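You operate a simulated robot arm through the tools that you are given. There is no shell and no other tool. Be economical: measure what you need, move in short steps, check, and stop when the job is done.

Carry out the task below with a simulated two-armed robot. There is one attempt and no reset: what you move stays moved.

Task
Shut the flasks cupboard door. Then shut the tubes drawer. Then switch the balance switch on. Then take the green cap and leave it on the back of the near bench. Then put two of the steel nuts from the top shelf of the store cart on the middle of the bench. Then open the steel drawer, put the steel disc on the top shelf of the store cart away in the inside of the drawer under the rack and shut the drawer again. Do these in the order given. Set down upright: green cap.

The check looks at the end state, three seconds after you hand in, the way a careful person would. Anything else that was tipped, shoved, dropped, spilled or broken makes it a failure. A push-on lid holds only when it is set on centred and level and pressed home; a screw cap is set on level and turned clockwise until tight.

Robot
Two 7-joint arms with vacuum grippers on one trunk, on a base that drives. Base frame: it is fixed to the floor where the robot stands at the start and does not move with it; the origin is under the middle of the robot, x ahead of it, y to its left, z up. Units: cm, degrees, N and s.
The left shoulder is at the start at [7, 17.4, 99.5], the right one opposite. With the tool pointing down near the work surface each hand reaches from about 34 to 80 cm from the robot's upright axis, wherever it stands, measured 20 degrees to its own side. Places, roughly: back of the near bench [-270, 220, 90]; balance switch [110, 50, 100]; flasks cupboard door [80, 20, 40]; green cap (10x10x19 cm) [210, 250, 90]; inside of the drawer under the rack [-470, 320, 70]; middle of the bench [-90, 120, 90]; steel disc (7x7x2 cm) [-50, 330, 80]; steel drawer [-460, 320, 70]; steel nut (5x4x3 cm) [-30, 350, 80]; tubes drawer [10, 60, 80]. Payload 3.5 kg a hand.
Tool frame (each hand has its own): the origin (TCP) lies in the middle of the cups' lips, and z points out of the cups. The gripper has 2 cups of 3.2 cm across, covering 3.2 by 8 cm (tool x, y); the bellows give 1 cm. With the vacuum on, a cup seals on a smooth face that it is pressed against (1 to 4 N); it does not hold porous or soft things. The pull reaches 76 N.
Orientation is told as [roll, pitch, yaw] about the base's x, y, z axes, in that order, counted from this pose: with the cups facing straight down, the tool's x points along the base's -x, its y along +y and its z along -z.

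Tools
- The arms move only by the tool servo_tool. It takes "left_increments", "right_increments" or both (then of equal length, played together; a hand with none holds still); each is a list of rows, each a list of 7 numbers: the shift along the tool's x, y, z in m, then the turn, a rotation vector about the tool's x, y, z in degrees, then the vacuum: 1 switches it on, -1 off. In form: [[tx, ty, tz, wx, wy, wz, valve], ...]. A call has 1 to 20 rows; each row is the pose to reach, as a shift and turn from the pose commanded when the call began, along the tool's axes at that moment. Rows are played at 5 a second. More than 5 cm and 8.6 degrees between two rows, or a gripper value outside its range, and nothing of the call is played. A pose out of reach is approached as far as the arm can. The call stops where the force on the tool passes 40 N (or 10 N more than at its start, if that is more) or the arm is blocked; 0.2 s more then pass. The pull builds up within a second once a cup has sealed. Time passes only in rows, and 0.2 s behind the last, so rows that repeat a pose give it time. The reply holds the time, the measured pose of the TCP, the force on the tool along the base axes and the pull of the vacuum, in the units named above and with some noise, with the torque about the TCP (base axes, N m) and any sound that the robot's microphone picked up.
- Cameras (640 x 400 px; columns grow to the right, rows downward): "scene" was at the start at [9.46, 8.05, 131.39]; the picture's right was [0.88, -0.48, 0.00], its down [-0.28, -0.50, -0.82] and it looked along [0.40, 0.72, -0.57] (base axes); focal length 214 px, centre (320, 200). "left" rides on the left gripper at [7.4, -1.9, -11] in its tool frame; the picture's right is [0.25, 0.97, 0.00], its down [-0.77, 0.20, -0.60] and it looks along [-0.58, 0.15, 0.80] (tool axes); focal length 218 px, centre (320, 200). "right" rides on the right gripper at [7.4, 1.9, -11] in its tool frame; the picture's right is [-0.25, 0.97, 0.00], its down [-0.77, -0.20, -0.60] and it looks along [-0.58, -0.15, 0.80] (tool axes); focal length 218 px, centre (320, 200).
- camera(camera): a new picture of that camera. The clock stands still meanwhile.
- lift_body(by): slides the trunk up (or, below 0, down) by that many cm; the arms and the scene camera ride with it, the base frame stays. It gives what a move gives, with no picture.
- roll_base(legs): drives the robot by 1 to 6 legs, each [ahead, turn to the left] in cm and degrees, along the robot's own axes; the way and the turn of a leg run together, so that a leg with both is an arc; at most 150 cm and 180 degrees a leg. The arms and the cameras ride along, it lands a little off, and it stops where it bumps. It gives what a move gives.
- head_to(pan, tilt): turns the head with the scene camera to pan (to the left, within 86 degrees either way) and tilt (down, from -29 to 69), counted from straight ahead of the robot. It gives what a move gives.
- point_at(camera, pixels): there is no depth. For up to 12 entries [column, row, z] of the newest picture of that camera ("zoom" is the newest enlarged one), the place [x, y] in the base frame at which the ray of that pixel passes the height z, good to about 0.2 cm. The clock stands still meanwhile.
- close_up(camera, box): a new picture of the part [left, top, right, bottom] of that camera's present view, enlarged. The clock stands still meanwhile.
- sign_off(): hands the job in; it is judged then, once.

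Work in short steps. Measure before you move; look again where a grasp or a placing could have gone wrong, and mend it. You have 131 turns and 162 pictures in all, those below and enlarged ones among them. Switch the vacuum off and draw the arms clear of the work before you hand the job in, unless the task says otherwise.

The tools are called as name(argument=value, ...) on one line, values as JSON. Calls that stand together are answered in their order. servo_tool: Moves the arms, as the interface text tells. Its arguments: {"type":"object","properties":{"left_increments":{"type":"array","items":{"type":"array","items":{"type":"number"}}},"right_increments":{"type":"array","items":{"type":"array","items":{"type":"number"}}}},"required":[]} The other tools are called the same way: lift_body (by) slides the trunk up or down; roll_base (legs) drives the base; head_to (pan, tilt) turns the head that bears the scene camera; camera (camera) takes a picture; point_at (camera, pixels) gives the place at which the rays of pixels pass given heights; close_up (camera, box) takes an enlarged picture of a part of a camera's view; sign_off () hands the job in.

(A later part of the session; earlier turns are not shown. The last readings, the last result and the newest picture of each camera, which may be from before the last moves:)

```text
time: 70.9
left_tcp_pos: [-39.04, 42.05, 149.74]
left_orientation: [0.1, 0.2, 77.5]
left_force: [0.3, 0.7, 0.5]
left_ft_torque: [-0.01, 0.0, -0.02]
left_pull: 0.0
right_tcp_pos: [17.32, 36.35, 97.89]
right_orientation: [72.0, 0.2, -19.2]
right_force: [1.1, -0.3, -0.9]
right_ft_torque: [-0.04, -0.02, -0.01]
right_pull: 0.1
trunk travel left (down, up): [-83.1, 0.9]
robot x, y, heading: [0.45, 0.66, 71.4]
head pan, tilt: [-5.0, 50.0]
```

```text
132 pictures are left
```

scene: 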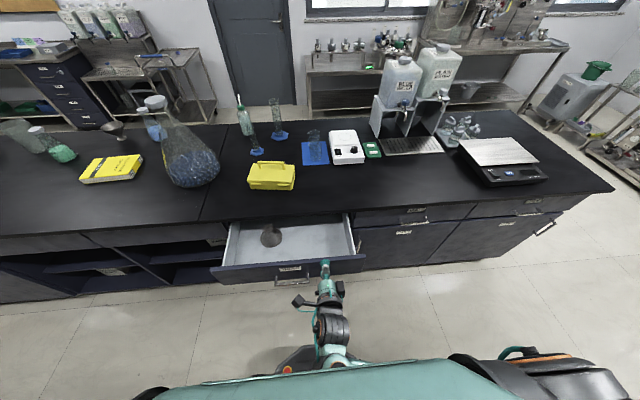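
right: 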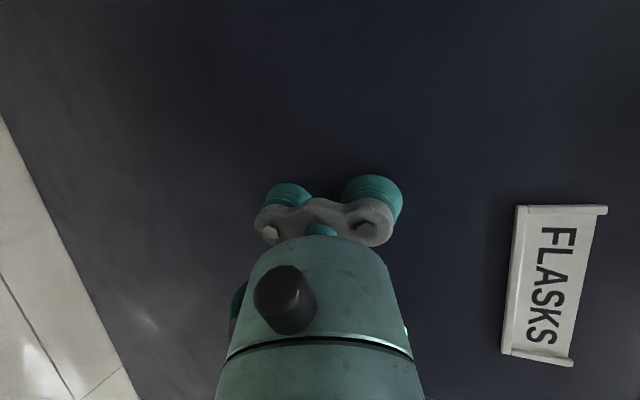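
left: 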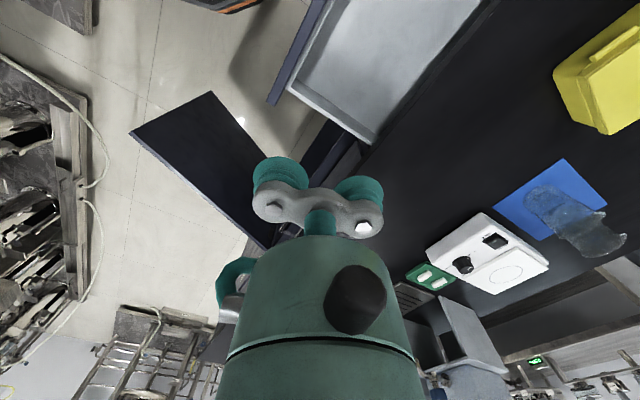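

The hand points at the drawer front right of the handle (handle u from -15 to 0, hand u≈5). I lower the trunk 24 cm and push slowly because of the funnel inside.

lift_body(by=-24)

servo_tool(right_increments=[[0, 0.009, 0.029, 0, 0, 0, 0], [0, 0.0154, 0.0476, 0, 0, 0, 0], [0, 0.02, 0.062, 0, 0, 0, 0], [0, 0.0247, 0.0761, 0, 0, 0, 0], [0, 0.0294, 0.0903, 0, 0, 0, 0], [0, 0.034, 0.1046, 0, 0, 0, 0], [0, 0.0386, 0.1189, 0, 0, 0, 0], [0, 0.0433, 0.1331, 0, 0, 0, 0], [0, 0.048, 0.1474, 0, 0, 0, 0], [0, 0.0525, 0.1617, 0, 0, 0, 0], [0, 0.0572, 0.176, 0, 0, 0, 0], [0, 0.062, 0.19, 0, 0, 0, 0]])

camera(camera="scene")

```text
time: 73.4
left_tcp_pos: [-39.18, 41.96, 125.71]
left_orientation: [-0.1, 0.1, 77.4]
left_force: [0.2, 0.2, -0.2]
left_ft_torque: [0.02, -0.04, -0.01]
left_pull: 0.2
right_tcp_pos: [17.25, 36.38, 74.05]
right_orientation: [72.1, 0.3, -19.2]
right_force: [0.7, -0.2, -0.7]
right_ft_torque: [0.01, -0.01, 0.0]
right_pull: 0.0
trunk travel left (down, up): [-59.1, 24.9]
robot x, y, heading: [0.16, 0.33, 71.7]
head pan, tilt: [-5.0, 50.0]
```

```text
time: 76.0
left_tcp_pos: [-39.38, 42.15, 125.76]
left_orientation: [-0.1, 0.1, 77.4]
left_force: [0.0, 0.4, -0.7]
left_ft_torque: [0.01, 0.01, 0.0]
left_pull: 0.1
right_tcp_pos: [23.87, 55.49, 73.96]
right_orientation: [72.0, 0.2, -19.1]
right_force: [-7.5, 4.8, -3.3]
right_ft_torque: [1.32, -0.87, 0.09]
right_pull: 38.7
trunk travel left (down, up): [-59.1, 24.9]
robot x, y, heading: [0.52, 0.55, 71.5]
head pan, tilt: [-5.0, 50.0]
```

```text
131 pictures are left
```

scene: 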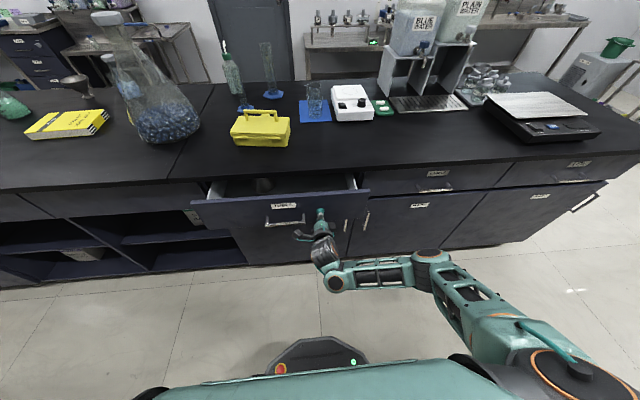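

The drawer is moving in; a cup even sealed. I continue slowly to closed.

servo_tool(right_increments=[[0, 0.0046, 0.0143, 0, 0, 0, 0], [0, 0.0093, 0.0285, 0, 0, 0, 0], [0, 0.0139, 0.0428, 0, 0, 0, 0], [0, 0.0185, 0.057, 0, 0, 0, 0], [0, 0.0216, 0.0666, 0, 0, 0, 0], [0, 0.0247, 0.076, 0, 0, 0, 0], [0, 0.0278, 0.0856, 0, 0, 0, 0], [0, 0.0309, 0.0951, 0, 0, 0, 0], [0, 0.034, 0.1046, 0, 0, 0, 0], [0, 0.0371, 0.1141, 0, 0, 0, 0], [0, 0.04, 0.1236, 0, 0, 0, 0], [0, 0.0433, 0.133, 0, 0, 0, 0], [0, 0.0464, 0.1426, 0, 0, 0, 0]])

camera(camera="scene")

```text
time: 78.3
left_tcp_pos: [-39.27, 41.49, 125.97]
left_orientation: [0.1, 0.0, 77.3]
left_force: [0.5, -0.1, -0.6]
left_ft_torque: [0.01, 0.02, 0.04]
left_pull: 0.0
right_tcp_pos: [27.46, 66.37, 73.88]
right_orientation: [71.8, 0.3, -18.8]
right_force: [-5.3, -17.2, 8.4]
right_ft_torque: [2.34, -1.06, 0.09]
right_pull: 37.1
trunk travel left (down, up): [-59.1, 24.9]
robot x, y, heading: [0.54, 0.14, 71.4]
head pan, tilt: [-5.0, 50.0]
stopped in row 11 (right hand): the force on the tool passed its limit at 79 N (the readings are from after the stop); the commanded pose is now the measured one
```

```text
130 pictures are left
```

scene: 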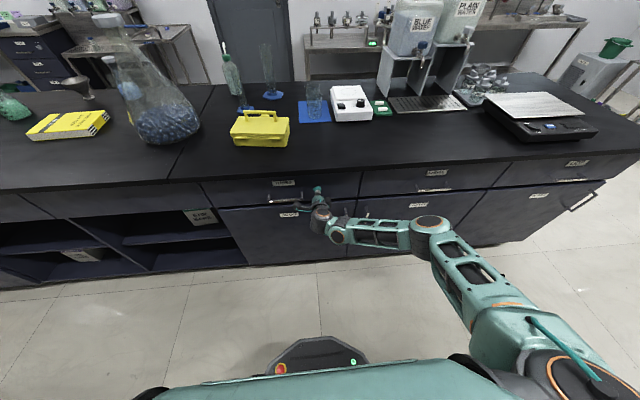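

The drawer is shut. I switch the vacuum off, wait for release, and back away.

servo_tool(right_increments=[[0, 0, 0, 0, 0, 0, -1], [0, 0, 0, 0, 0, 0, -1], [0, 0, 0, 0, 0, 0, -1], [0, 0, 0, 0, 0, 0, -1], [0, 0, 0, 0, 0, 0, -1], [0, 0, 0, 0, 0, 0, -1]])

servo_tool(right_increments=[[0, -0.003, -0.01, 0, 0, 0, -1], [0, -0.012, -0.038, 0, 0, 0, -1], [0, -0.025, -0.076, 0, 0, 0, -1], [0, -0.037, -0.114, 0, 0, 0, -1], [0, -0.049, -0.152, 0, 0, 0, -1], [0, -0.062, -0.19, 0, 0, 0, -1]])

camera(camera="scene")

close_up(camera="scene", box=[470, 70, 630, 170])

point_at(camera="scene", pixels=[[490, 112, 92], [541, 143, 92], [597, 136, 92], [545, 126, 98], [480, 95, 92]])

```text
time: 79.7
left_tcp_pos: [-39.45, 41.54, 125.91]
left_orientation: [-0.1, -0.1, 77.4]
left_force: [0.1, 0.7, 1.2]
left_ft_torque: [0.03, -0.02, 0.0]
left_pull: 0.1
right_tcp_pos: [27.45, 66.46, 73.81]
right_orientation: [71.7, 0.1, -18.8]
right_force: [-10.0, -31.4, 2.6]
right_ft_torque: [1.45, -0.42, 0.05]
right_pull: 0.0
trunk travel left (down, up): [-59.1, 24.9]
robot x, y, heading: [0.78, -0.04, 71.6]
head pan, tilt: [-5.0, 50.0]
```

```text
time: 81.1
left_tcp_pos: [-39.35, 41.78, 125.67]
left_orientation: [0.0, 0.1, 77.3]
left_force: [0.1, -0.3, 0.0]
left_ft_torque: [0.03, 0.04, 0.03]
left_pull: 0.0
right_tcp_pos: [21.09, 47.64, 73.77]
right_orientation: [71.6, 0.0, -18.9]
right_force: [-0.8, 0.0, -0.2]
right_ft_torque: [0.0, 0.01, -0.02]
right_pull: 0.1
trunk travel left (down, up): [-59.1, 24.9]
robot x, y, heading: [0.36, 0.77, 71.5]
head pan, tilt: [-5.0, 50.0]
```

```text
129 pictures are left
```

scene: 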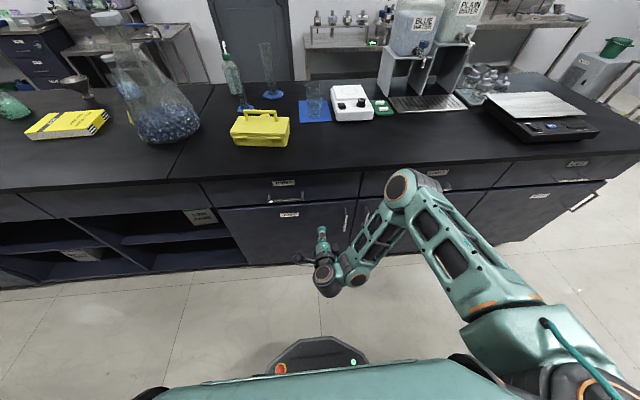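

```text
4.00 times, centred on (550, 120) of scene
```

zoom: 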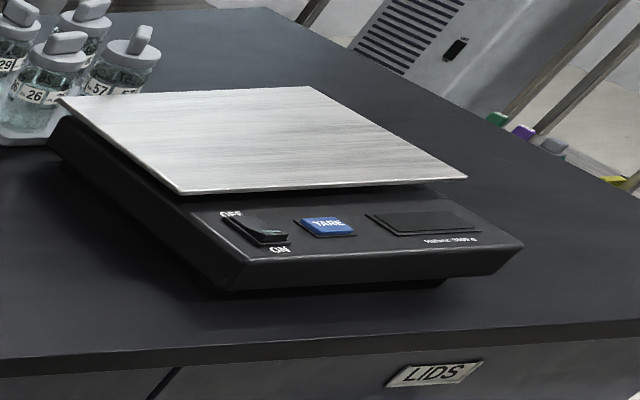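

```text
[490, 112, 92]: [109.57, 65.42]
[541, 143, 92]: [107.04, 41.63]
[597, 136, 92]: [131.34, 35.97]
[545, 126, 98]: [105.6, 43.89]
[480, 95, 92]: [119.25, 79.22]
```

Drawer is shut. The balance rocker (enlarged at 245,222 OFF end to 272,240 ON end) is beside the TARE button; I measure these.

point_at(camera="zoom", pixels=[[232, 216, 97], [272, 240, 97], [288, 236, 97], [258, 243, 97], [327, 226, 97], [303, 222, 97], [352, 228, 97], [245, 258, 96], [225, 290, 90.5], [470, 180, 99], [180, 190, 99]])

```text
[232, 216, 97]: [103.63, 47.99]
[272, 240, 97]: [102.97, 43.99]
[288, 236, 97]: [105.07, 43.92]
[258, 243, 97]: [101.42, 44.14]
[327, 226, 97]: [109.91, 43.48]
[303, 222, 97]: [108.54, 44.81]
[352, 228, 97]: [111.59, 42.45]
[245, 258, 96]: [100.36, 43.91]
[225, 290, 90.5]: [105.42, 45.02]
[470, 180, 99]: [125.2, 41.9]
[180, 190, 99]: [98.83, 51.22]
```

The ON end is near (103.2, 44). I drive along the bench to stand about u=61, v=6, facing it.

lift_body(by=15)

roll_base(legs=[[0, -84.5], [62, 0], [0, 84.5]])

head_to(pan=-20, tilt=45)

camera(camera="scene")

```text
time: 82.8
left_tcp_pos: [-39.18, 41.81, 140.78]
left_orientation: [-0.1, 0.2, 77.2]
left_force: [-0.4, 0.3, -0.2]
left_ft_torque: [0.03, -0.01, -0.01]
left_pull: 0.1
right_tcp_pos: [21.06, 47.75, 88.57]
right_orientation: [71.5, 0.0, -19.0]
right_force: [0.3, -0.4, 1.2]
right_ft_torque: [0.0, 0.02, 0.01]
right_pull: 0.1
trunk travel left (down, up): [-74.1, 9.9]
robot x, y, heading: [0.5, 0.72, 71.5]
head pan, tilt: [-5.0, 50.0]
```

```text
time: 93.6
left_tcp_pos: [21.83, 27.74, 140.92]
left_orientation: [0.0, 0.2, 77.0]
left_force: [0.5, -0.4, -0.3]
left_ft_torque: [0.0, -0.01, 0.01]
left_pull: 0.0
right_tcp_pos: [82.08, 33.14, 88.79]
right_orientation: [71.6, 0.2, -19.2]
right_force: [-1.1, -1.0, 0.3]
right_ft_torque: [0.03, -0.03, 0.03]
right_pull: 0.1
trunk travel left (down, up): [-74.1, 9.9]
robot x, y, heading: [61.0, -13.78, 71.2]
head pan, tilt: [-5.0, 50.0]
```

```text
time: 94.3
left_tcp_pos: [21.7, 27.71, 140.77]
left_orientation: [0.0, 0.1, 77.0]
left_force: [0.1, -0.5, 0.4]
left_ft_torque: [-0.01, 0.01, -0.01]
left_pull: 0.1
right_tcp_pos: [82.25, 33.25, 88.76]
right_orientation: [71.5, 0.1, -19.2]
right_force: [-0.5, 0.8, -0.2]
right_ft_torque: [0.0, -0.02, 0.04]
right_pull: 0.0
trunk travel left (down, up): [-74.1, 9.9]
robot x, y, heading: [60.83, -13.74, 71.1]
head pan, tilt: [-20.0, 45.0]
```

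```text
127 pictures are left
```

scene: 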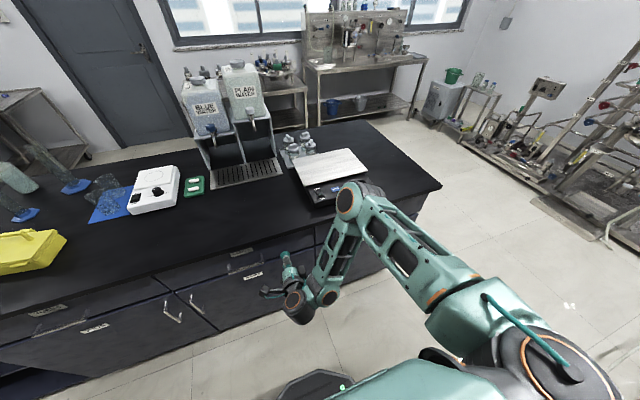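

Robot arrived at (61,-13.8). I raise the right hand and turn it to point down, tool y along the bench depth.

servo_tool(right_increments=[[0, 0.045, -0.015, 0, 0, 0, -1], [0, 0.09, -0.03, 0, 0, 0, -1], [0, 0.135, -0.045, 0, 0, 0, -1], [0, 0.18, -0.06, 8, 0, 0, -1], [0, 0.225, -0.075, 16, 0, 0, -1], [0, 0.27, -0.09, 24, 0, 0, -1], [0, 0.29, -0.097, 32, 0, 0, -1], [0, 0.29, -0.097, 40, 0, 0, -1], [0, 0.29, -0.097, 48, 0, 0, -1], [0, 0.29, -0.097, 56, 0, 0, -1], [0, 0.29, -0.097, 64, 0, 0, -1], [0, 0.29, -0.097, 71.5, 0, 0, -1], [0, 0.29, -0.097, 71.5, 0, 0, -1]])

camera(camera="right")

camera(camera="scene")

```text
time: 97.2
left_tcp_pos: [22.43, 27.76, 140.99]
left_orientation: [0.1, 0.2, 77.0]
left_force: [0.7, 0.2, 0.3]
left_ft_torque: [0.01, 0.04, -0.01]
left_pull: 0.1
right_tcp_pos: [81.39, 50.27, 106.67]
right_orientation: [4.5, -1.8, -18.5]
right_force: [1.0, 0.0, 0.4]
right_ft_torque: [0.0, 0.02, -0.03]
right_pull: 0.1
right hand out of reach, approached as far as the arm can: row 5, 6, 7, 8, 9, 10, 11, 12, 13
trunk travel left (down, up): [-74.1, 9.9]
robot x, y, heading: [61.49, -13.73, 71.2]
head pan, tilt: [-20.0, 45.0]
```

```text
126 pictures are left
```

right: 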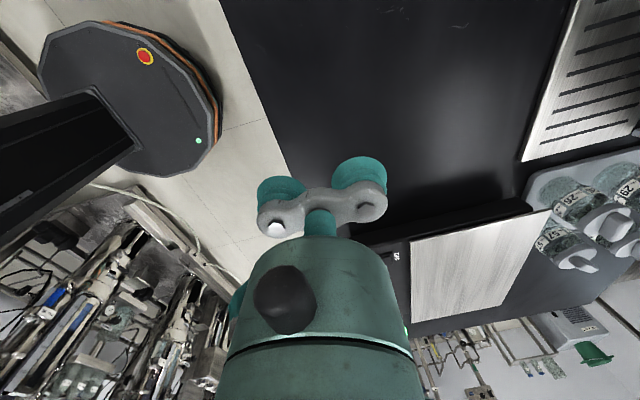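

```text
125 pictures are left
```

scene: 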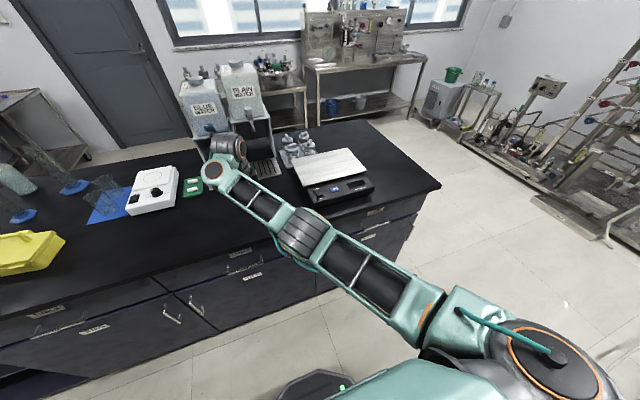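

The arm is in an awkward extended posture. I pull the hand back and yaw it +90° to the natural orientation (cups side by side along the bench).

servo_tool(right_increments=[[0, -0.03, 0, 0, 0, -7, -1], [0, -0.06, 0, 0, 0, -15, -1], [0, -0.09, 0, 0, 0, -23, -1], [0, -0.12, 0, 0, 0, -31, -1], [0, -0.12, 0, 0, 0, -39, -1], [0, -0.12, 0, 0, 0, -47, -1], [0, -0.12, 0, 0, 0, -55, -1], [0, -0.12, 0, 0, 0, -63, -1], [0, -0.12, 0, 0, 0, -71, -1], [0, -0.12, 0, 0, 0, -79, -1], [0, -0.12, 0, 0, 0, -87, -1], [0, -0.12, 0, 0, 0, -90, -1], [0, -0.12, 0, 0, 0, -90, -1]])

camera(camera="scene")

```text
time: 99.8
left_tcp_pos: [22.07, 27.93, 140.86]
left_orientation: [-0.1, 0.2, 77.0]
left_force: [-0.3, -0.4, 0.0]
left_ft_torque: [0.02, 0.0, -0.03]
left_pull: 0.2
right_tcp_pos: [75.15, 46.56, 99.8]
right_orientation: [-1.2, -5.1, 69.3]
right_force: [-45.5, 21.5, -15.4]
right_ft_torque: [-1.34, -6.62, -4.93]
right_pull: 0.0
right hand out of reach, approached as far as the arm can: row 1, 2, 3, 4, 5, 6, 7, 8, 9, 10, 11, 12, 13
trunk travel left (down, up): [-74.1, 9.9]
robot x, y, heading: [61.56, -13.74, 71.3]
head pan, tilt: [-20.0, 45.0]
stopped in row 13 (right hand): the force on the tool passed its limit at 250 N (the readings are from after the stop); the commanded pose is now the measured one
```

```text
124 pictures are left
```

scene: 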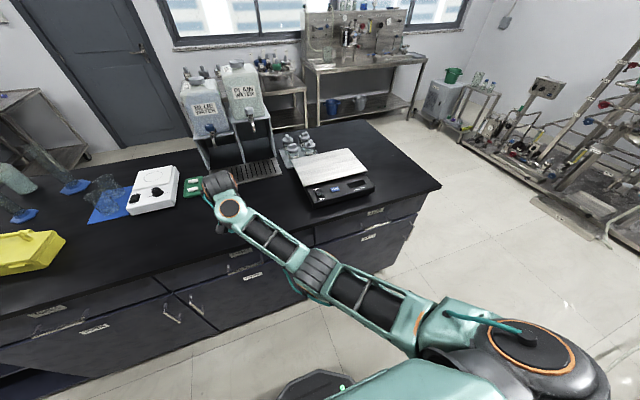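

A large force appeared; I look at what the hand is touching.

camera(camera="right")

camera(camera="left")

close_up(camera="scene", box=[160, 140, 320, 260])

```text
123 pictures are left
```

right: 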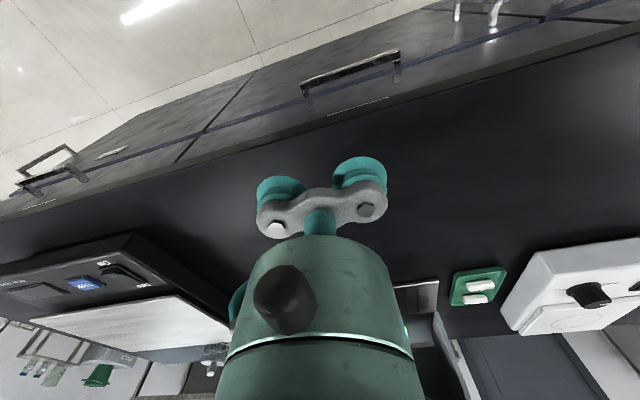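

```text
122 pictures are left
```

left: 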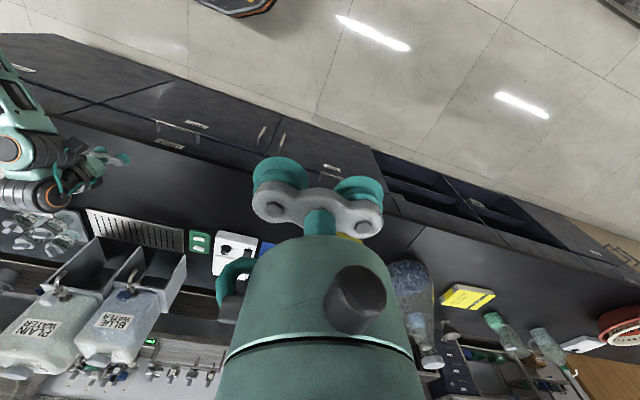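

```text
3.33 times, centred on (240, 200) of scene
```

zoom: 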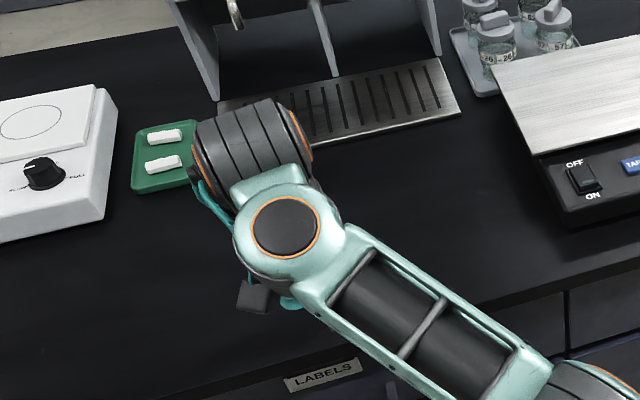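

Nothing on the bench is touched: the hand is folded against its own forearm. I unwind by drawing the hand toward the robot, to its right side, and up.

servo_tool(right_increments=[[0.02, -0.02, -0.02, 0, 0, 0, -1], [0.04, -0.04, -0.03, 0, 0, 0, -1], [0.06, -0.07, -0.05, 0, 0, 0, -1], [0.08, -0.1, -0.06, 0, 0, 0, -1], [0.1, -0.13, -0.07, 0, 0, 0, -1], [0.12, -0.16, -0.08, 0, 0, 0, -1], [0.14, -0.19, -0.09, 0, 0, 0, -1], [0.16, -0.21, -0.1, 0, 0, 0, -1], [0.16, -0.21, -0.1, 0, 0, 0, -1]])

camera(camera="scene")

```text
time: 100.1
left_tcp_pos: [21.75, 27.71, 140.87]
left_orientation: [-0.1, 0.1, 77.1]
left_force: [0.5, 0.0, -0.8]
left_ft_torque: [-0.05, 0.02, -0.04]
left_pull: 0.0
right_tcp_pos: [74.88, 46.62, 99.8]
right_orientation: [-1.3, -5.3, 69.4]
right_force: [-21.0, 9.0, -7.9]
right_ft_torque: [-0.56, -3.09, -2.31]
right_pull: 0.0
right hand out of reach, approached as far as the arm can: row 1
trunk travel left (down, up): [-74.1, 9.9]
robot x, y, heading: [61.06, -13.9, 71.2]
head pan, tilt: [-20.0, 45.0]
stopped in row 1 (right hand): the force on the tool passed its limit at 72 N (the readings are from after the stop); the commanded pose is now the measured one
```

```text
120 pictures are left
```

scene: 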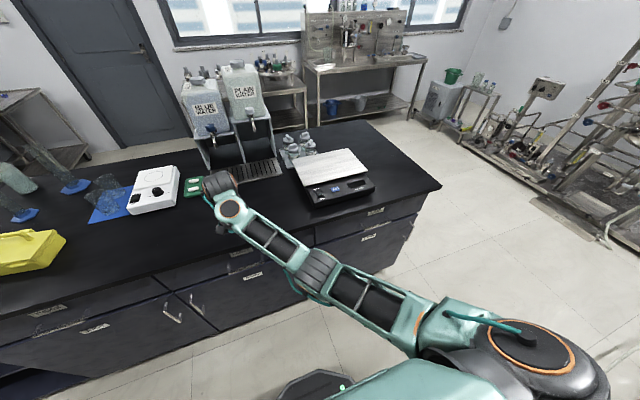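

The force pushes the tool to its left (+y) and back in yaw, so I undo that way first.

servo_tool(right_increments=[[0, 0.005, 0, 0, 0, 3, -1], [0, 0.01, 0, 0, 0, 8, -1], [0, 0.02, 0, 0, 0, 15, -1], [0, 0.03, 0, 0, 0, 22, -1], [0, 0.03, 0, 0, 0, 30, -1], [0, 0.03, 0, 0, 0, 38, -1], [0, 0.03, 0, 0, 0, 45, -1]])

camera(camera="scene")

```text
time: 101.7
left_tcp_pos: [21.86, 27.71, 140.83]
left_orientation: [-0.2, 0.1, 77.0]
left_force: [-0.8, 0.1, -0.1]
left_ft_torque: [0.03, 0.0, 0.0]
left_pull: 0.2
right_tcp_pos: [74.02, 47.25, 99.67]
right_orientation: [2.6, -5.2, 23.2]
right_force: [-0.1, -0.5, 0.0]
right_ft_torque: [0.03, 0.01, 0.02]
right_pull: 0.2
right hand out of reach, approached as far as the arm can: row 4, 5, 6, 7
trunk travel left (down, up): [-74.1, 9.9]
robot x, y, heading: [60.93, -13.85, 71.3]
head pan, tilt: [-20.0, 45.0]
```

```text
119 pictures are left
```

scene: 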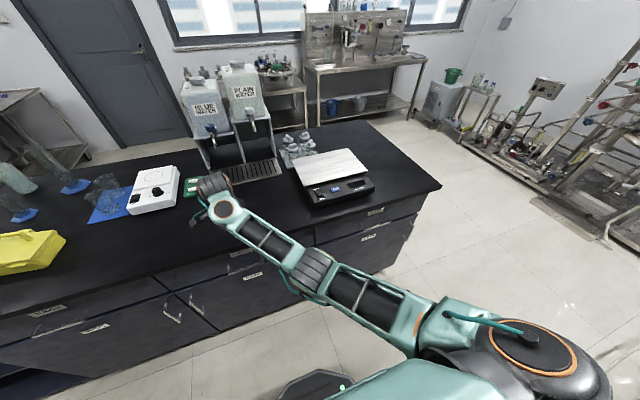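

Freed. Now I move the hand back and to the robot's right, and up, keeping this yaw, to give the arm room.

servo_tool(right_increments=[[-0.008, -0.023, -0.02, 0, 0, 0, -1], [-0.015, -0.046, -0.04, 0, 0, 0, -1], [-0.023, -0.069, -0.06, 0, 0, 0, -1], [-0.031, -0.092, -0.08, 0, 0, 0, -1], [-0.039, -0.115, -0.1, 0, 0, 0, -1], [-0.046, -0.137, -0.12, 0, 0, 0, -1], [-0.054, -0.16, -0.12, 0, 0, 0, -1], [-0.062, -0.183, -0.12, 0, 0, 0, -1], [-0.07, -0.206, -0.12, 0, 0, 0, -1], [-0.077, -0.229, -0.12, 0, 0, 0, -1], [-0.077, -0.229, -0.12, 0, 0, 0, -1]])

camera(camera="scene")

```text
time: 104.1
left_tcp_pos: [22.0, 27.9, 140.89]
left_orientation: [0.2, 0.1, 77.0]
left_force: [0.4, 0.8, -1.0]
left_ft_torque: [0.0, -0.02, 0.04]
left_pull: 0.0
right_tcp_pos: [82.96, 43.03, 93.96]
right_orientation: [2.9, -4.4, 24.3]
right_force: [0.8, -0.3, -0.8]
right_ft_torque: [0.0, 0.05, -0.01]
right_pull: 0.0
right hand out of reach, approached as far as the arm can: row 1, 2, 3, 4, 5, 6, 7, 8, 9, 10, 11
trunk travel left (down, up): [-74.1, 9.9]
robot x, y, heading: [61.22, -13.59, 71.4]
head pan, tilt: [-20.0, 45.0]
```

```text
118 pictures are left
```

scene: 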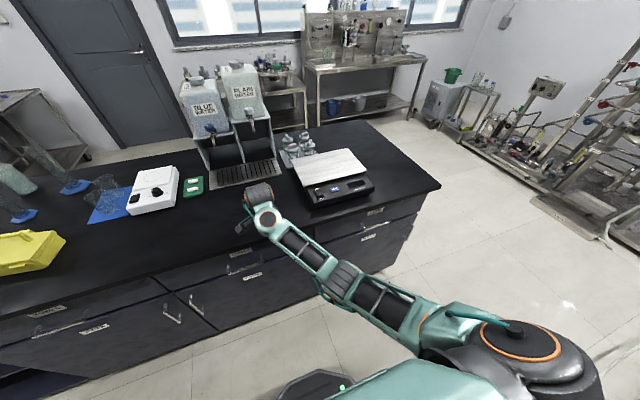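

The arm is in a bad branch, so I retrace: first yaw back -43°, then tilt the hand back to horizontal.

servo_tool(right_increments=[[0, 0, -0.01, 0, 0, 7, -1], [0, 0, -0.02, 0, 0, 14, -1], [0, 0, -0.03, 0, 0, 21, -1], [0, 0, -0.04, 0, 0, 28, -1], [0, 0, -0.05, 0, 0, 36, -1], [0, 0, -0.06, 0, 0, 43, -1], [0, 0, -0.06, 0, 0, 43, -1]])

servo_tool(right_increments=[[0, -0.02, 0, -7, 0, 0, -1], [0, -0.04, 0, -15, 0, 0, -1], [0, -0.05, 0, -23, 0, 0, -1], [0, -0.06, 0, -31, 0, 0, -1], [0, -0.07, 0, -39, 0, 0, -1], [0, -0.08, 0, -47, 0, 0, -1], [0, -0.09, 0, -55, 0, 0, -1], [0, -0.1, 0, -63, 0, 0, -1], [0, -0.11, 0, -70, 0, 0, -1], [0, -0.11, 0, -70, 0, 0, -1]])

camera(camera="scene")

```text
time: 105.7
left_tcp_pos: [21.93, 27.83, 140.76]
left_orientation: [-0.1, 0.0, 77.0]
left_force: [0.7, 0.1, -0.5]
left_ft_torque: [-0.01, 0.01, -0.01]
left_pull: 0.1
right_tcp_pos: [80.85, 45.68, 97.32]
right_orientation: [5.0, -1.3, -18.7]
right_force: [-1.0, 0.4, -0.4]
right_ft_torque: [0.0, -0.02, -0.01]
right_pull: 0.0
right hand out of reach, approached as far as the arm can: row 1, 2, 3, 4, 5, 6, 7
trunk travel left (down, up): [-74.1, 9.9]
robot x, y, heading: [61.28, -13.56, 71.3]
head pan, tilt: [-20.0, 45.0]
```

```text
time: 107.9
left_tcp_pos: [22.07, 27.75, 140.7]
left_orientation: [0.1, 0.2, 77.0]
left_force: [0.4, 0.1, 0.8]
left_ft_torque: [0.01, 0.04, 0.0]
left_pull: 0.1
right_tcp_pos: [77.33, 35.42, 96.2]
right_orientation: [75.0, -1.5, -18.6]
right_force: [0.4, 0.5, 0.0]
right_ft_torque: [-0.01, -0.03, 0.0]
right_pull: 0.1
trunk travel left (down, up): [-74.1, 9.9]
robot x, y, heading: [61.28, -14.05, 71.1]
head pan, tilt: [-20.0, 45.0]
```

```text
117 pictures are left
```

scene: 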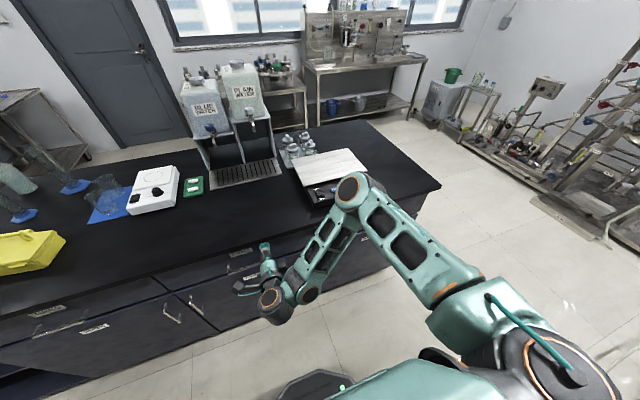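

Back to the compact posture. Now I yaw +70° in this posture first (retracing the earlier path), then untilt.

servo_tool(right_increments=[[-0.013, -0.001, -0.003, 0, 7.5, -2, -1], [-0.026, -0.002, -0.006, 0, 15, -4, -1], [-0.038, -0.003, -0.009, 0, 22.5, -6, -1], [-0.051, -0.003, -0.012, 0, 30, -8, -1], [-0.064, -0.004, -0.016, 0, 37.5, -10, -1], [-0.077, -0.005, -0.019, 0, 45, -12, -1], [-0.09, -0.006, -0.022, 0, 52.5, -14, -1], [-0.102, -0.007, -0.025, 0, 60, -16, -1], [-0.115, -0.0075, -0.028, 0, 67.6, -18.1, -1], [-0.115, -0.0075, -0.028, 0, 67.6, -18.1, -1]])

servo_tool(right_increments=[[0, 0, -0.01, 8, 0, 0, -1], [0, 0, -0.02, 16, 0, 0, -1], [0, 0.02, -0.02, 24, 0, 0, -1], [0, 0.04, -0.02, 32, 0, 0, -1], [0, 0.06, -0.02, 40, 0, 0, -1], [0, 0.08, -0.02, 48, 0, 0, -1], [0, 0.1, -0.02, 56, 0, 0, -1], [0, 0.1, -0.02, 64, 0, 0, -1], [0, 0.1, -0.02, 72, 0, 0, -1], [0, 0.1, -0.02, 75, 0, 0, -1], [0, 0.1, -0.02, 75, 0, 0, -1]])

camera(camera="scene")

```text
time: 109.3
left_tcp_pos: [21.79, 27.89, 140.76]
left_orientation: [0.0, 0.1, 77.0]
left_force: [0.2, 0.3, 0.3]
left_ft_torque: [0.02, -0.03, 0.02]
left_pull: 0.0
right_tcp_pos: [84.86, 31.48, 95.32]
right_orientation: [77.1, 4.5, 18.1]
right_force: [-59.4, 118.9, -175.7]
right_ft_torque: [17.71, -8.45, -11.75]
right_pull: 0.1
right hand out of reach, approached as far as the arm can: row 4, 5, 7
trunk travel left (down, up): [-74.1, 9.9]
robot x, y, heading: [61.56, -13.64, 71.2]
head pan, tilt: [-20.0, 45.0]
stopped in row 7 (right hand): the force on the tool passed its limit at 662 N (the readings are from after the stop); the commanded pose is now the measured one
```

```text
time: 109.6
left_tcp_pos: [21.96, 27.77, 140.82]
left_orientation: [0.1, 0.1, 77.1]
left_force: [-0.6, 0.0, 0.2]
left_ft_torque: [-0.02, -0.02, 0.01]
left_pull: 0.2
right_tcp_pos: [84.9, 31.47, 95.32]
right_orientation: [76.5, 2.9, 18.3]
right_force: [-25.7, 48.1, -76.0]
right_ft_torque: [7.98, -3.67, -4.97]
right_pull: 0.1
trunk travel left (down, up): [-74.1, 9.9]
robot x, y, heading: [61.34, -13.69, 71.0]
head pan, tilt: [-20.0, 45.0]
stopped in row 1 (right hand): the force on the tool passed its limit at 330 N (the readings are from after the stop); the commanded pose is now the measured one
```

```text
116 pictures are left
```

scene: 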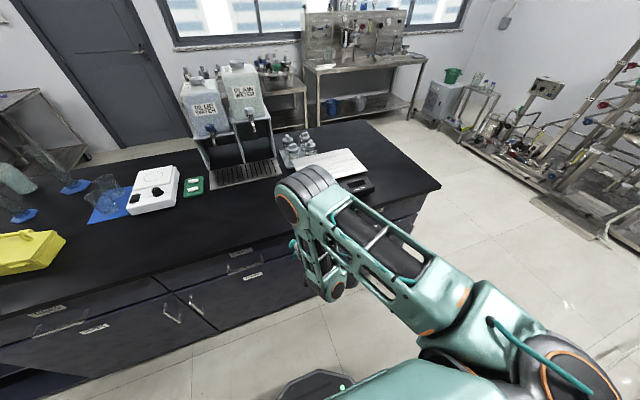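

Self-contact again (hand between forearm and upper arm). I move the hand down and outward along the force, then look from the left camera.

servo_tool(right_increments=[[0, -0.02, 0.005, 0, 0, 0, -1], [0, -0.05, 0.01, 0, 0, 0, -1], [0, -0.08, 0.015, 0, 0, 0, -1], [0, -0.11, 0.02, 0, 0, 0, -1], [0, -0.14, 0.02, 0, 0, 0, -1], [0, -0.17, 0.02, 0, 0, 0, -1], [0, -0.2, 0.02, 0, 0, 0, -1], [0, -0.2, 0.02, 0, 0, 0, -1]])

camera(camera="scene")

camera(camera="left")

```text
time: 109.9
left_tcp_pos: [22.0, 27.93, 140.89]
left_orientation: [0.0, 0.1, 77.1]
left_force: [0.5, -0.2, 0.2]
left_ft_torque: [0.0, 0.02, -0.01]
left_pull: 0.1
right_tcp_pos: [84.96, 31.49, 94.26]
right_orientation: [76.4, 3.0, 18.2]
right_force: [-9.9, 14.5, -30.1]
right_ft_torque: [3.35, -1.46, -1.89]
right_pull: 0.1
trunk travel left (down, up): [-74.1, 9.9]
robot x, y, heading: [61.15, -14.58, 71.0]
head pan, tilt: [-20.0, 45.0]
stopped in row 1 (right hand): the force on the tool passed its limit at 109 N (the readings are from after the stop); the commanded pose is now the measured one
```

```text
115 pictures are left
```

scene: 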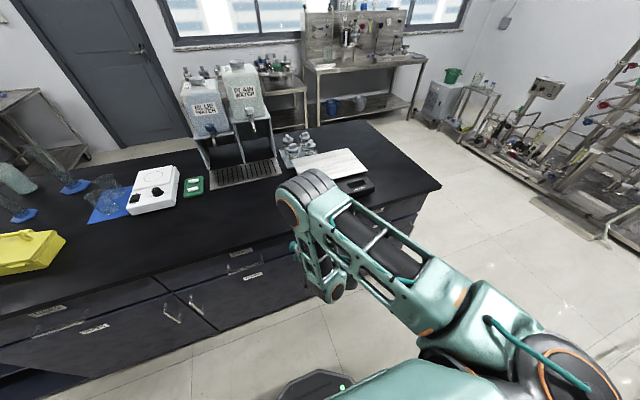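

```text
114 pictures are left
```

left: 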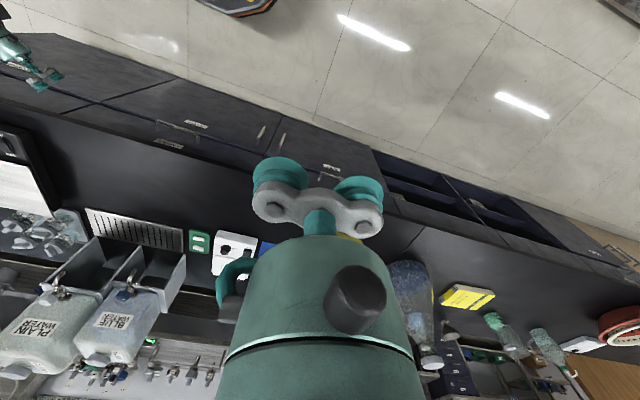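

The force is fading; I repeat the move downward.

servo_tool(right_increments=[[0, -0.02, 0.005, 0, 0, 0, -1], [0, -0.05, 0.01, 0, 0, 0, -1], [0, -0.08, 0.015, 0, 0, 0, -1], [0, -0.11, 0.02, 0, 0, 0, -1], [0, -0.14, 0.02, 0, 0, 0, -1], [0, -0.17, 0.02, 0, 0, 0, -1], [0, -0.2, 0.02, 0, 0, 0, -1], [0, -0.2, 0.02, 0, 0, 0, -1]])

camera(camera="scene")

```text
time: 110.3
left_tcp_pos: [21.93, 27.88, 140.84]
left_orientation: [0.0, 0.1, 77.0]
left_force: [0.2, 0.5, -1.0]
left_ft_torque: [-0.01, -0.02, 0.01]
left_pull: 0.1
right_tcp_pos: [84.9, 31.63, 92.86]
right_orientation: [76.2, 3.3, 18.2]
right_force: [-6.8, 8.9, -17.7]
right_ft_torque: [1.95, -0.86, -1.07]
right_pull: 0.1
trunk travel left (down, up): [-74.1, 9.9]
robot x, y, heading: [61.27, -14.13, 71.3]
head pan, tilt: [-20.0, 45.0]
stopped in row 1 (right hand): the force on the tool passed its limit at 48 N (the readings are from after the stop); the commanded pose is now the measured one
```

```text
113 pictures are left
```

scene: 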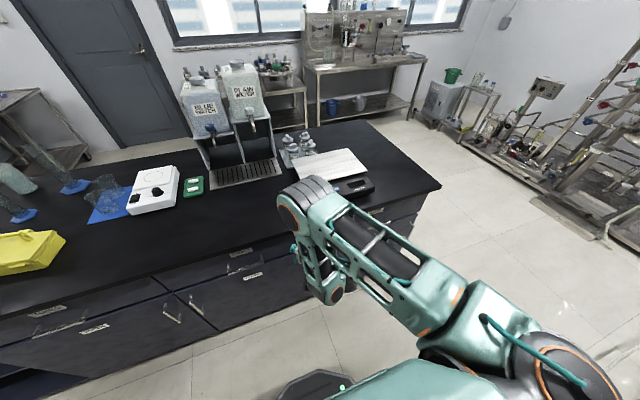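

Continuing the same relief.

servo_tool(right_increments=[[0, -0.03, 0.01, 0, 0, 0, -1], [0, -0.06, 0.02, 0, -5, 0, -1], [0, -0.1, 0.03, 0, -10, 0, -1], [0, -0.13, 0.04, 0, -17, 0, -1], [0, -0.16, 0.04, 0, -24, 0, -1], [0, -0.2, 0.04, 0, -30, 0, -1], [0, -0.2, 0.04, 0, -30, 0, -1]])

camera(camera="scene")

```text
time: 110.7
left_tcp_pos: [22.05, 27.9, 140.79]
left_orientation: [0.0, 0.1, 77.1]
left_force: [-0.6, -0.2, -0.9]
left_ft_torque: [-0.03, 0.0, 0.02]
left_pull: 0.0
right_tcp_pos: [84.73, 31.61, 91.44]
right_orientation: [76.4, 2.9, 18.0]
right_force: [-3.0, 9.2, -12.2]
right_ft_torque: [1.11, -0.55, -0.74]
right_pull: 0.1
trunk travel left (down, up): [-74.1, 9.9]
robot x, y, heading: [61.16, -13.94, 71.5]
head pan, tilt: [-20.0, 45.0]
stopped in row 1 (right hand): the force on the tool passed its limit at 51 N (the readings are from after the stop); the commanded pose is now the measured one
```

```text
112 pictures are left
```

scene: 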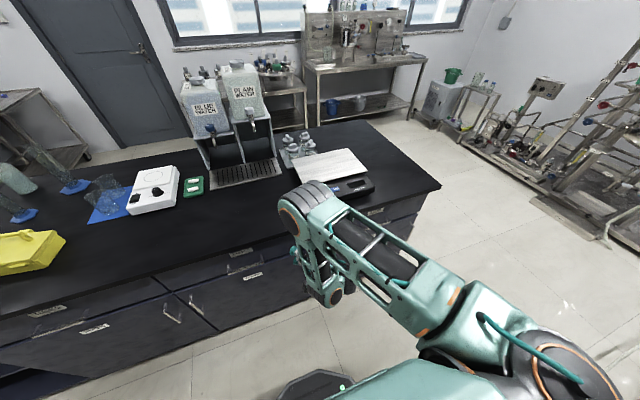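

I think the wrist is over-bent (hand under forearm); tilting the hand downward should open it. Small test.

servo_tool(right_increments=[[0, 0, 0, 2, 0, 0, -1], [0, 0, 0, 5, 0, 0, -1], [0, 0, 0, 10, 0, 0, -1], [0, 0, 0, 16, 0, 0, -1], [0, 0, 0, 22, 0, 0, -1], [0, 0, 0, 30, 0, 0, -1]])

camera(camera="right")

camera(camera="scene")

```text
time: 110.9
left_tcp_pos: [21.89, 27.83, 140.86]
left_orientation: [0.0, 0.0, 77.2]
left_force: [-0.1, -0.6, 0.6]
left_ft_torque: [-0.02, -0.01, 0.0]
left_pull: 0.0
right_tcp_pos: [84.87, 31.55, 91.53]
right_orientation: [75.8, 2.1, 18.3]
right_force: [-0.7, 11.6, -6.8]
right_ft_torque: [0.5, -0.26, -0.39]
right_pull: 0.1
trunk travel left (down, up): [-74.1, 9.9]
robot x, y, heading: [61.38, -14.02, 71.2]
head pan, tilt: [-20.0, 45.0]
stopped in row 1 (right hand): the force on the tool passed its limit at 83 N (the readings are from after the stop); the commanded pose is now the measured one
```

```text
111 pictures are left
```

right: 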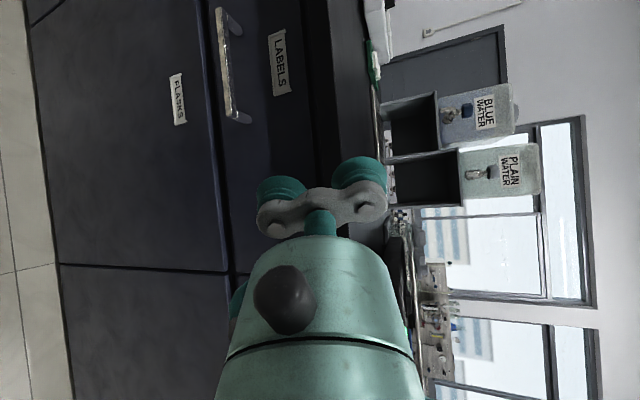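

```text
110 pictures are left
```

scene: 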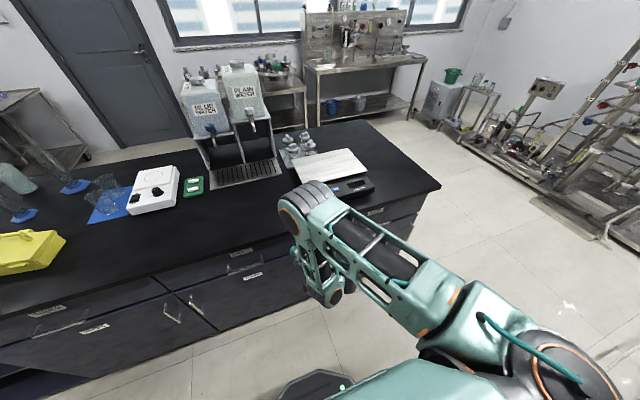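

I ease forward along the tool axis in very small steps.

servo_tool(right_increments=[[0, -0.002, 0.004, 0, 0, 0, -1], [0, -0.004, 0.009, 0, 0, 0, -1], [0, -0.006, 0.014, 0, 0, 0, -1], [0, -0.008, 0.019, 0, 0, 0, -1], [0, -0.01, 0.024, 0, 0, 0, -1], [0, -0.012, 0.03, 0, 0, 0, -1], [0, -0.014, 0.036, 0, 0, 0, -1], [0, -0.016, 0.042, 0, 0, 0, -1]])

camera(camera="scene")

```text
time: 111.3
left_tcp_pos: [22.0, 27.85, 140.82]
left_orientation: [0.0, 0.1, 77.2]
left_force: [0.0, 0.0, 0.2]
left_ft_torque: [0.0, 0.01, 0.0]
left_pull: 0.0
right_tcp_pos: [84.99, 31.64, 91.47]
right_orientation: [75.9, 1.8, 18.3]
right_force: [-2.3, 9.9, -9.9]
right_ft_torque: [0.79, -0.39, -0.61]
right_pull: 0.1
trunk travel left (down, up): [-74.1, 9.9]
robot x, y, heading: [61.33, -14.01, 71.1]
head pan, tilt: [-20.0, 45.0]
stopped in row 1 (right hand): the force on the tool passed its limit at 56 N (the readings are from after the stop); the commanded pose is now the measured one
```

```text
109 pictures are left
```

scene: 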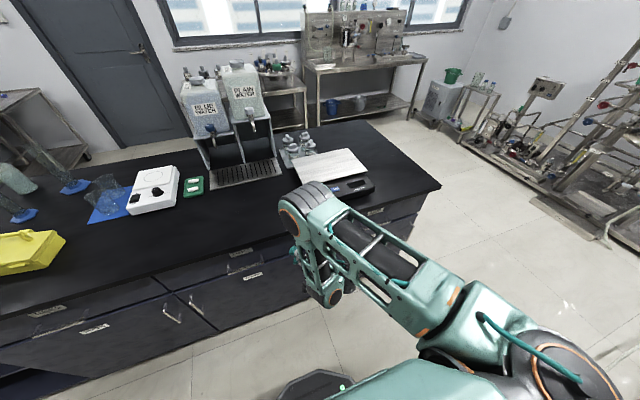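

The torque places the contact at the hand's camera (tool +x side) under the forearm. Rolling the hand about its own axis (wz negative) swings the camera away.

servo_tool(right_increments=[[0, 0, 0, 0, 0, -2, -1], [0, 0, 0, 0, 0, -5, -1], [0, 0, 0, 0, 0, -10, -1], [0, 0, 0, 0, 0, -16, -1], [0, 0, 0, 0, 0, -23, -1], [0, 0, 0, 0, 0, -30, -1], [0, 0, 0, 0, 0, -38, -1], [0, 0, 0, 0, 0, -45, -1]])

camera(camera="scene")

```text
time: 113.1
left_tcp_pos: [21.96, 27.79, 140.7]
left_orientation: [0.1, 0.1, 77.1]
left_force: [0.6, 0.3, 0.2]
left_ft_torque: [-0.02, 0.01, 0.01]
left_pull: 0.0
right_tcp_pos: [84.89, 31.72, 91.37]
right_orientation: [71.0, -41.6, 31.6]
right_force: [-0.3, 0.0, 0.5]
right_ft_torque: [-0.02, -0.03, -0.02]
right_pull: 0.0
trunk travel left (down, up): [-74.1, 9.9]
robot x, y, heading: [61.15, -13.82, 71.2]
head pan, tilt: [-20.0, 45.0]
```

```text
108 pictures are left
```

scene: 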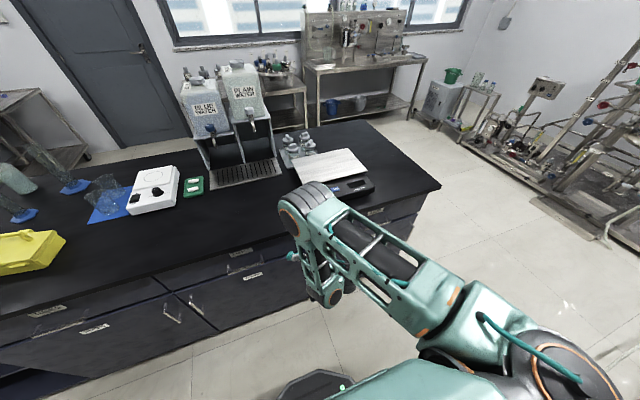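

Free again. I roll another 43° so the camera is below, i.e. the natural forward-pointing pose.

servo_tool(right_increments=[[0, 0, 0, 0, 0, -8, -1], [0, 0, 0, 0, 0, -16, -1], [0, 0, 0, 0, 0, -24, -1], [0, 0, 0, 0, 0, -32, -1], [0, 0, 0, 0, 0, -40, -1], [0, 0, 0, 0, 0, -45, -1], [0, 0, 0, 0, 0, -45, -1]])

camera(camera="right")

```text
time: 114.7
left_tcp_pos: [21.98, 27.79, 140.77]
left_orientation: [0.0, 0.0, 77.1]
left_force: [0.3, -0.3, 0.6]
left_ft_torque: [0.02, 0.03, 0.03]
left_pull: 0.0
right_tcp_pos: [84.89, 31.8, 91.44]
right_orientation: [7.1, -75.9, 101.3]
right_force: [0.2, 0.3, -0.3]
right_ft_torque: [-0.03, 0.02, -0.01]
right_pull: 0.2
trunk travel left (down, up): [-74.1, 9.9]
robot x, y, heading: [61.46, -13.86, 71.2]
head pan, tilt: [-20.0, 45.0]
```

```text
107 pictures are left
```

right: 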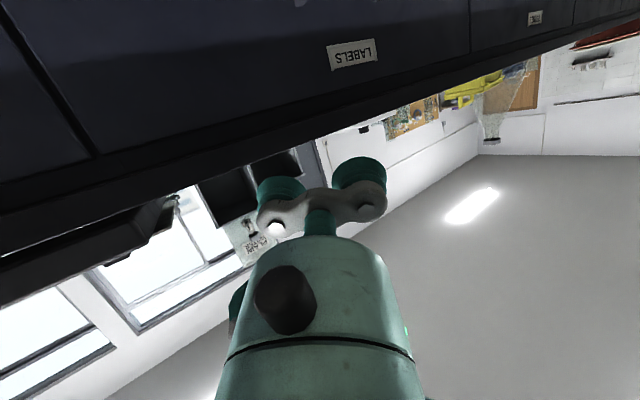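

Natural forward-pointing pose reached. Now I pitch the hand down while raising it.

servo_tool(right_increments=[[-0.03, 0, 0, 0, 7, 0, -1], [-0.06, 0, 0, 0, 14, 0, -1], [-0.09, 0, 0, 0, 21, 0, -1], [-0.12, 0, 0, 0, 28, 0, -1], [-0.15, 0, 0, 0, 36, 0, -1], [-0.18, 0, 0, 0, 44, 0, -1], [-0.2, 0, 0, 0, 52, 0, -1], [-0.22, 0, 0, 0, 60, 0, -1], [-0.24, 0, 0, 0, 68, 0, -1], [-0.24, 0, 0, 0, 75, 0, -1], [-0.24, 0, 0, 0, 75, 0, -1]])

camera(camera="scene")

```text
time: 117.1
left_tcp_pos: [22.01, 27.77, 140.92]
left_orientation: [0.0, 0.2, 77.1]
left_force: [-0.2, 0.0, 0.4]
left_ft_torque: [0.0, 0.01, 0.01]
left_pull: 0.0
right_tcp_pos: [102.55, 5.03, 88.96]
right_orientation: [-5.4, -19.9, 110.5]
right_force: [0.0, -0.2, -0.6]
right_ft_torque: [0.02, 0.0, 0.01]
right_pull: 0.2
right hand out of reach, approached as far as the arm can: row 1, 2, 3, 4, 5, 6, 7, 8, 9, 10, 11
trunk travel left (down, up): [-74.1, 9.9]
robot x, y, heading: [61.18, -13.63, 71.0]
head pan, tilt: [-20.0, 45.0]
```

```text
106 pictures are left
```

scene: 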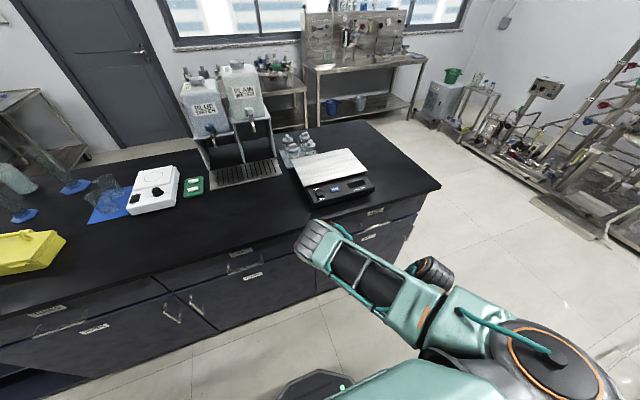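

The hand is now at the robot's right side. I try moving it forward and up from here, with the yaw easing toward the bench direction.

servo_tool(right_increments=[[-0.025, -0.009, -0.018, 0, 2, 4, -1], [-0.05, -0.018, -0.035, 0, 5, 8, -1], [-0.075, -0.026, -0.052, 0, 7, 12, -1], [-0.1, -0.035, -0.07, 0, 10, 16, -1], [-0.125, -0.044, -0.088, 0, 12, 20, -1], [-0.15, -0.053, -0.105, 0, 15, 24, -1], [-0.175, -0.061, -0.122, 0, 17, 28, -1], [-0.2, -0.07, -0.14, 0, 20, 32, -1], [-0.2, -0.07, -0.14, 0, 20, 32, -1]])

camera(camera="scene")

```text
time: 119.1
left_tcp_pos: [21.97, 27.88, 140.74]
left_orientation: [0.0, 0.1, 77.1]
left_force: [-0.2, -0.4, -0.6]
left_ft_torque: [0.01, 0.03, -0.02]
left_pull: 0.0
right_tcp_pos: [105.41, -1.28, 87.12]
right_orientation: [-1.5, -9.0, 78.8]
right_force: [0.2, 0.0, -0.1]
right_ft_torque: [0.01, -0.01, -0.02]
right_pull: 0.0
right hand out of reach, approached as far as the arm can: row 1, 2, 3, 4, 5, 6, 7, 8, 9
trunk travel left (down, up): [-74.1, 9.9]
robot x, y, heading: [61.24, -13.88, 71.3]
head pan, tilt: [-20.0, 45.0]
```

```text
105 pictures are left
```

scene: 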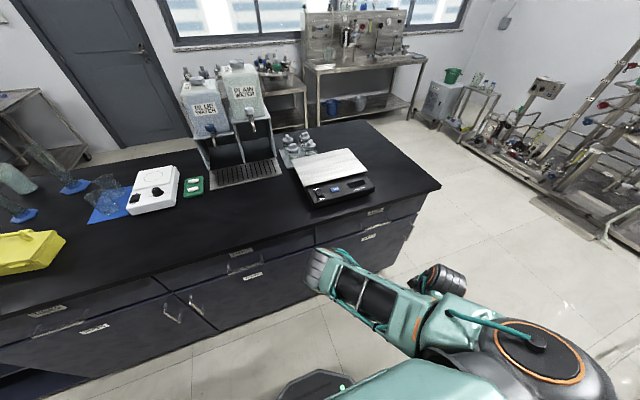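

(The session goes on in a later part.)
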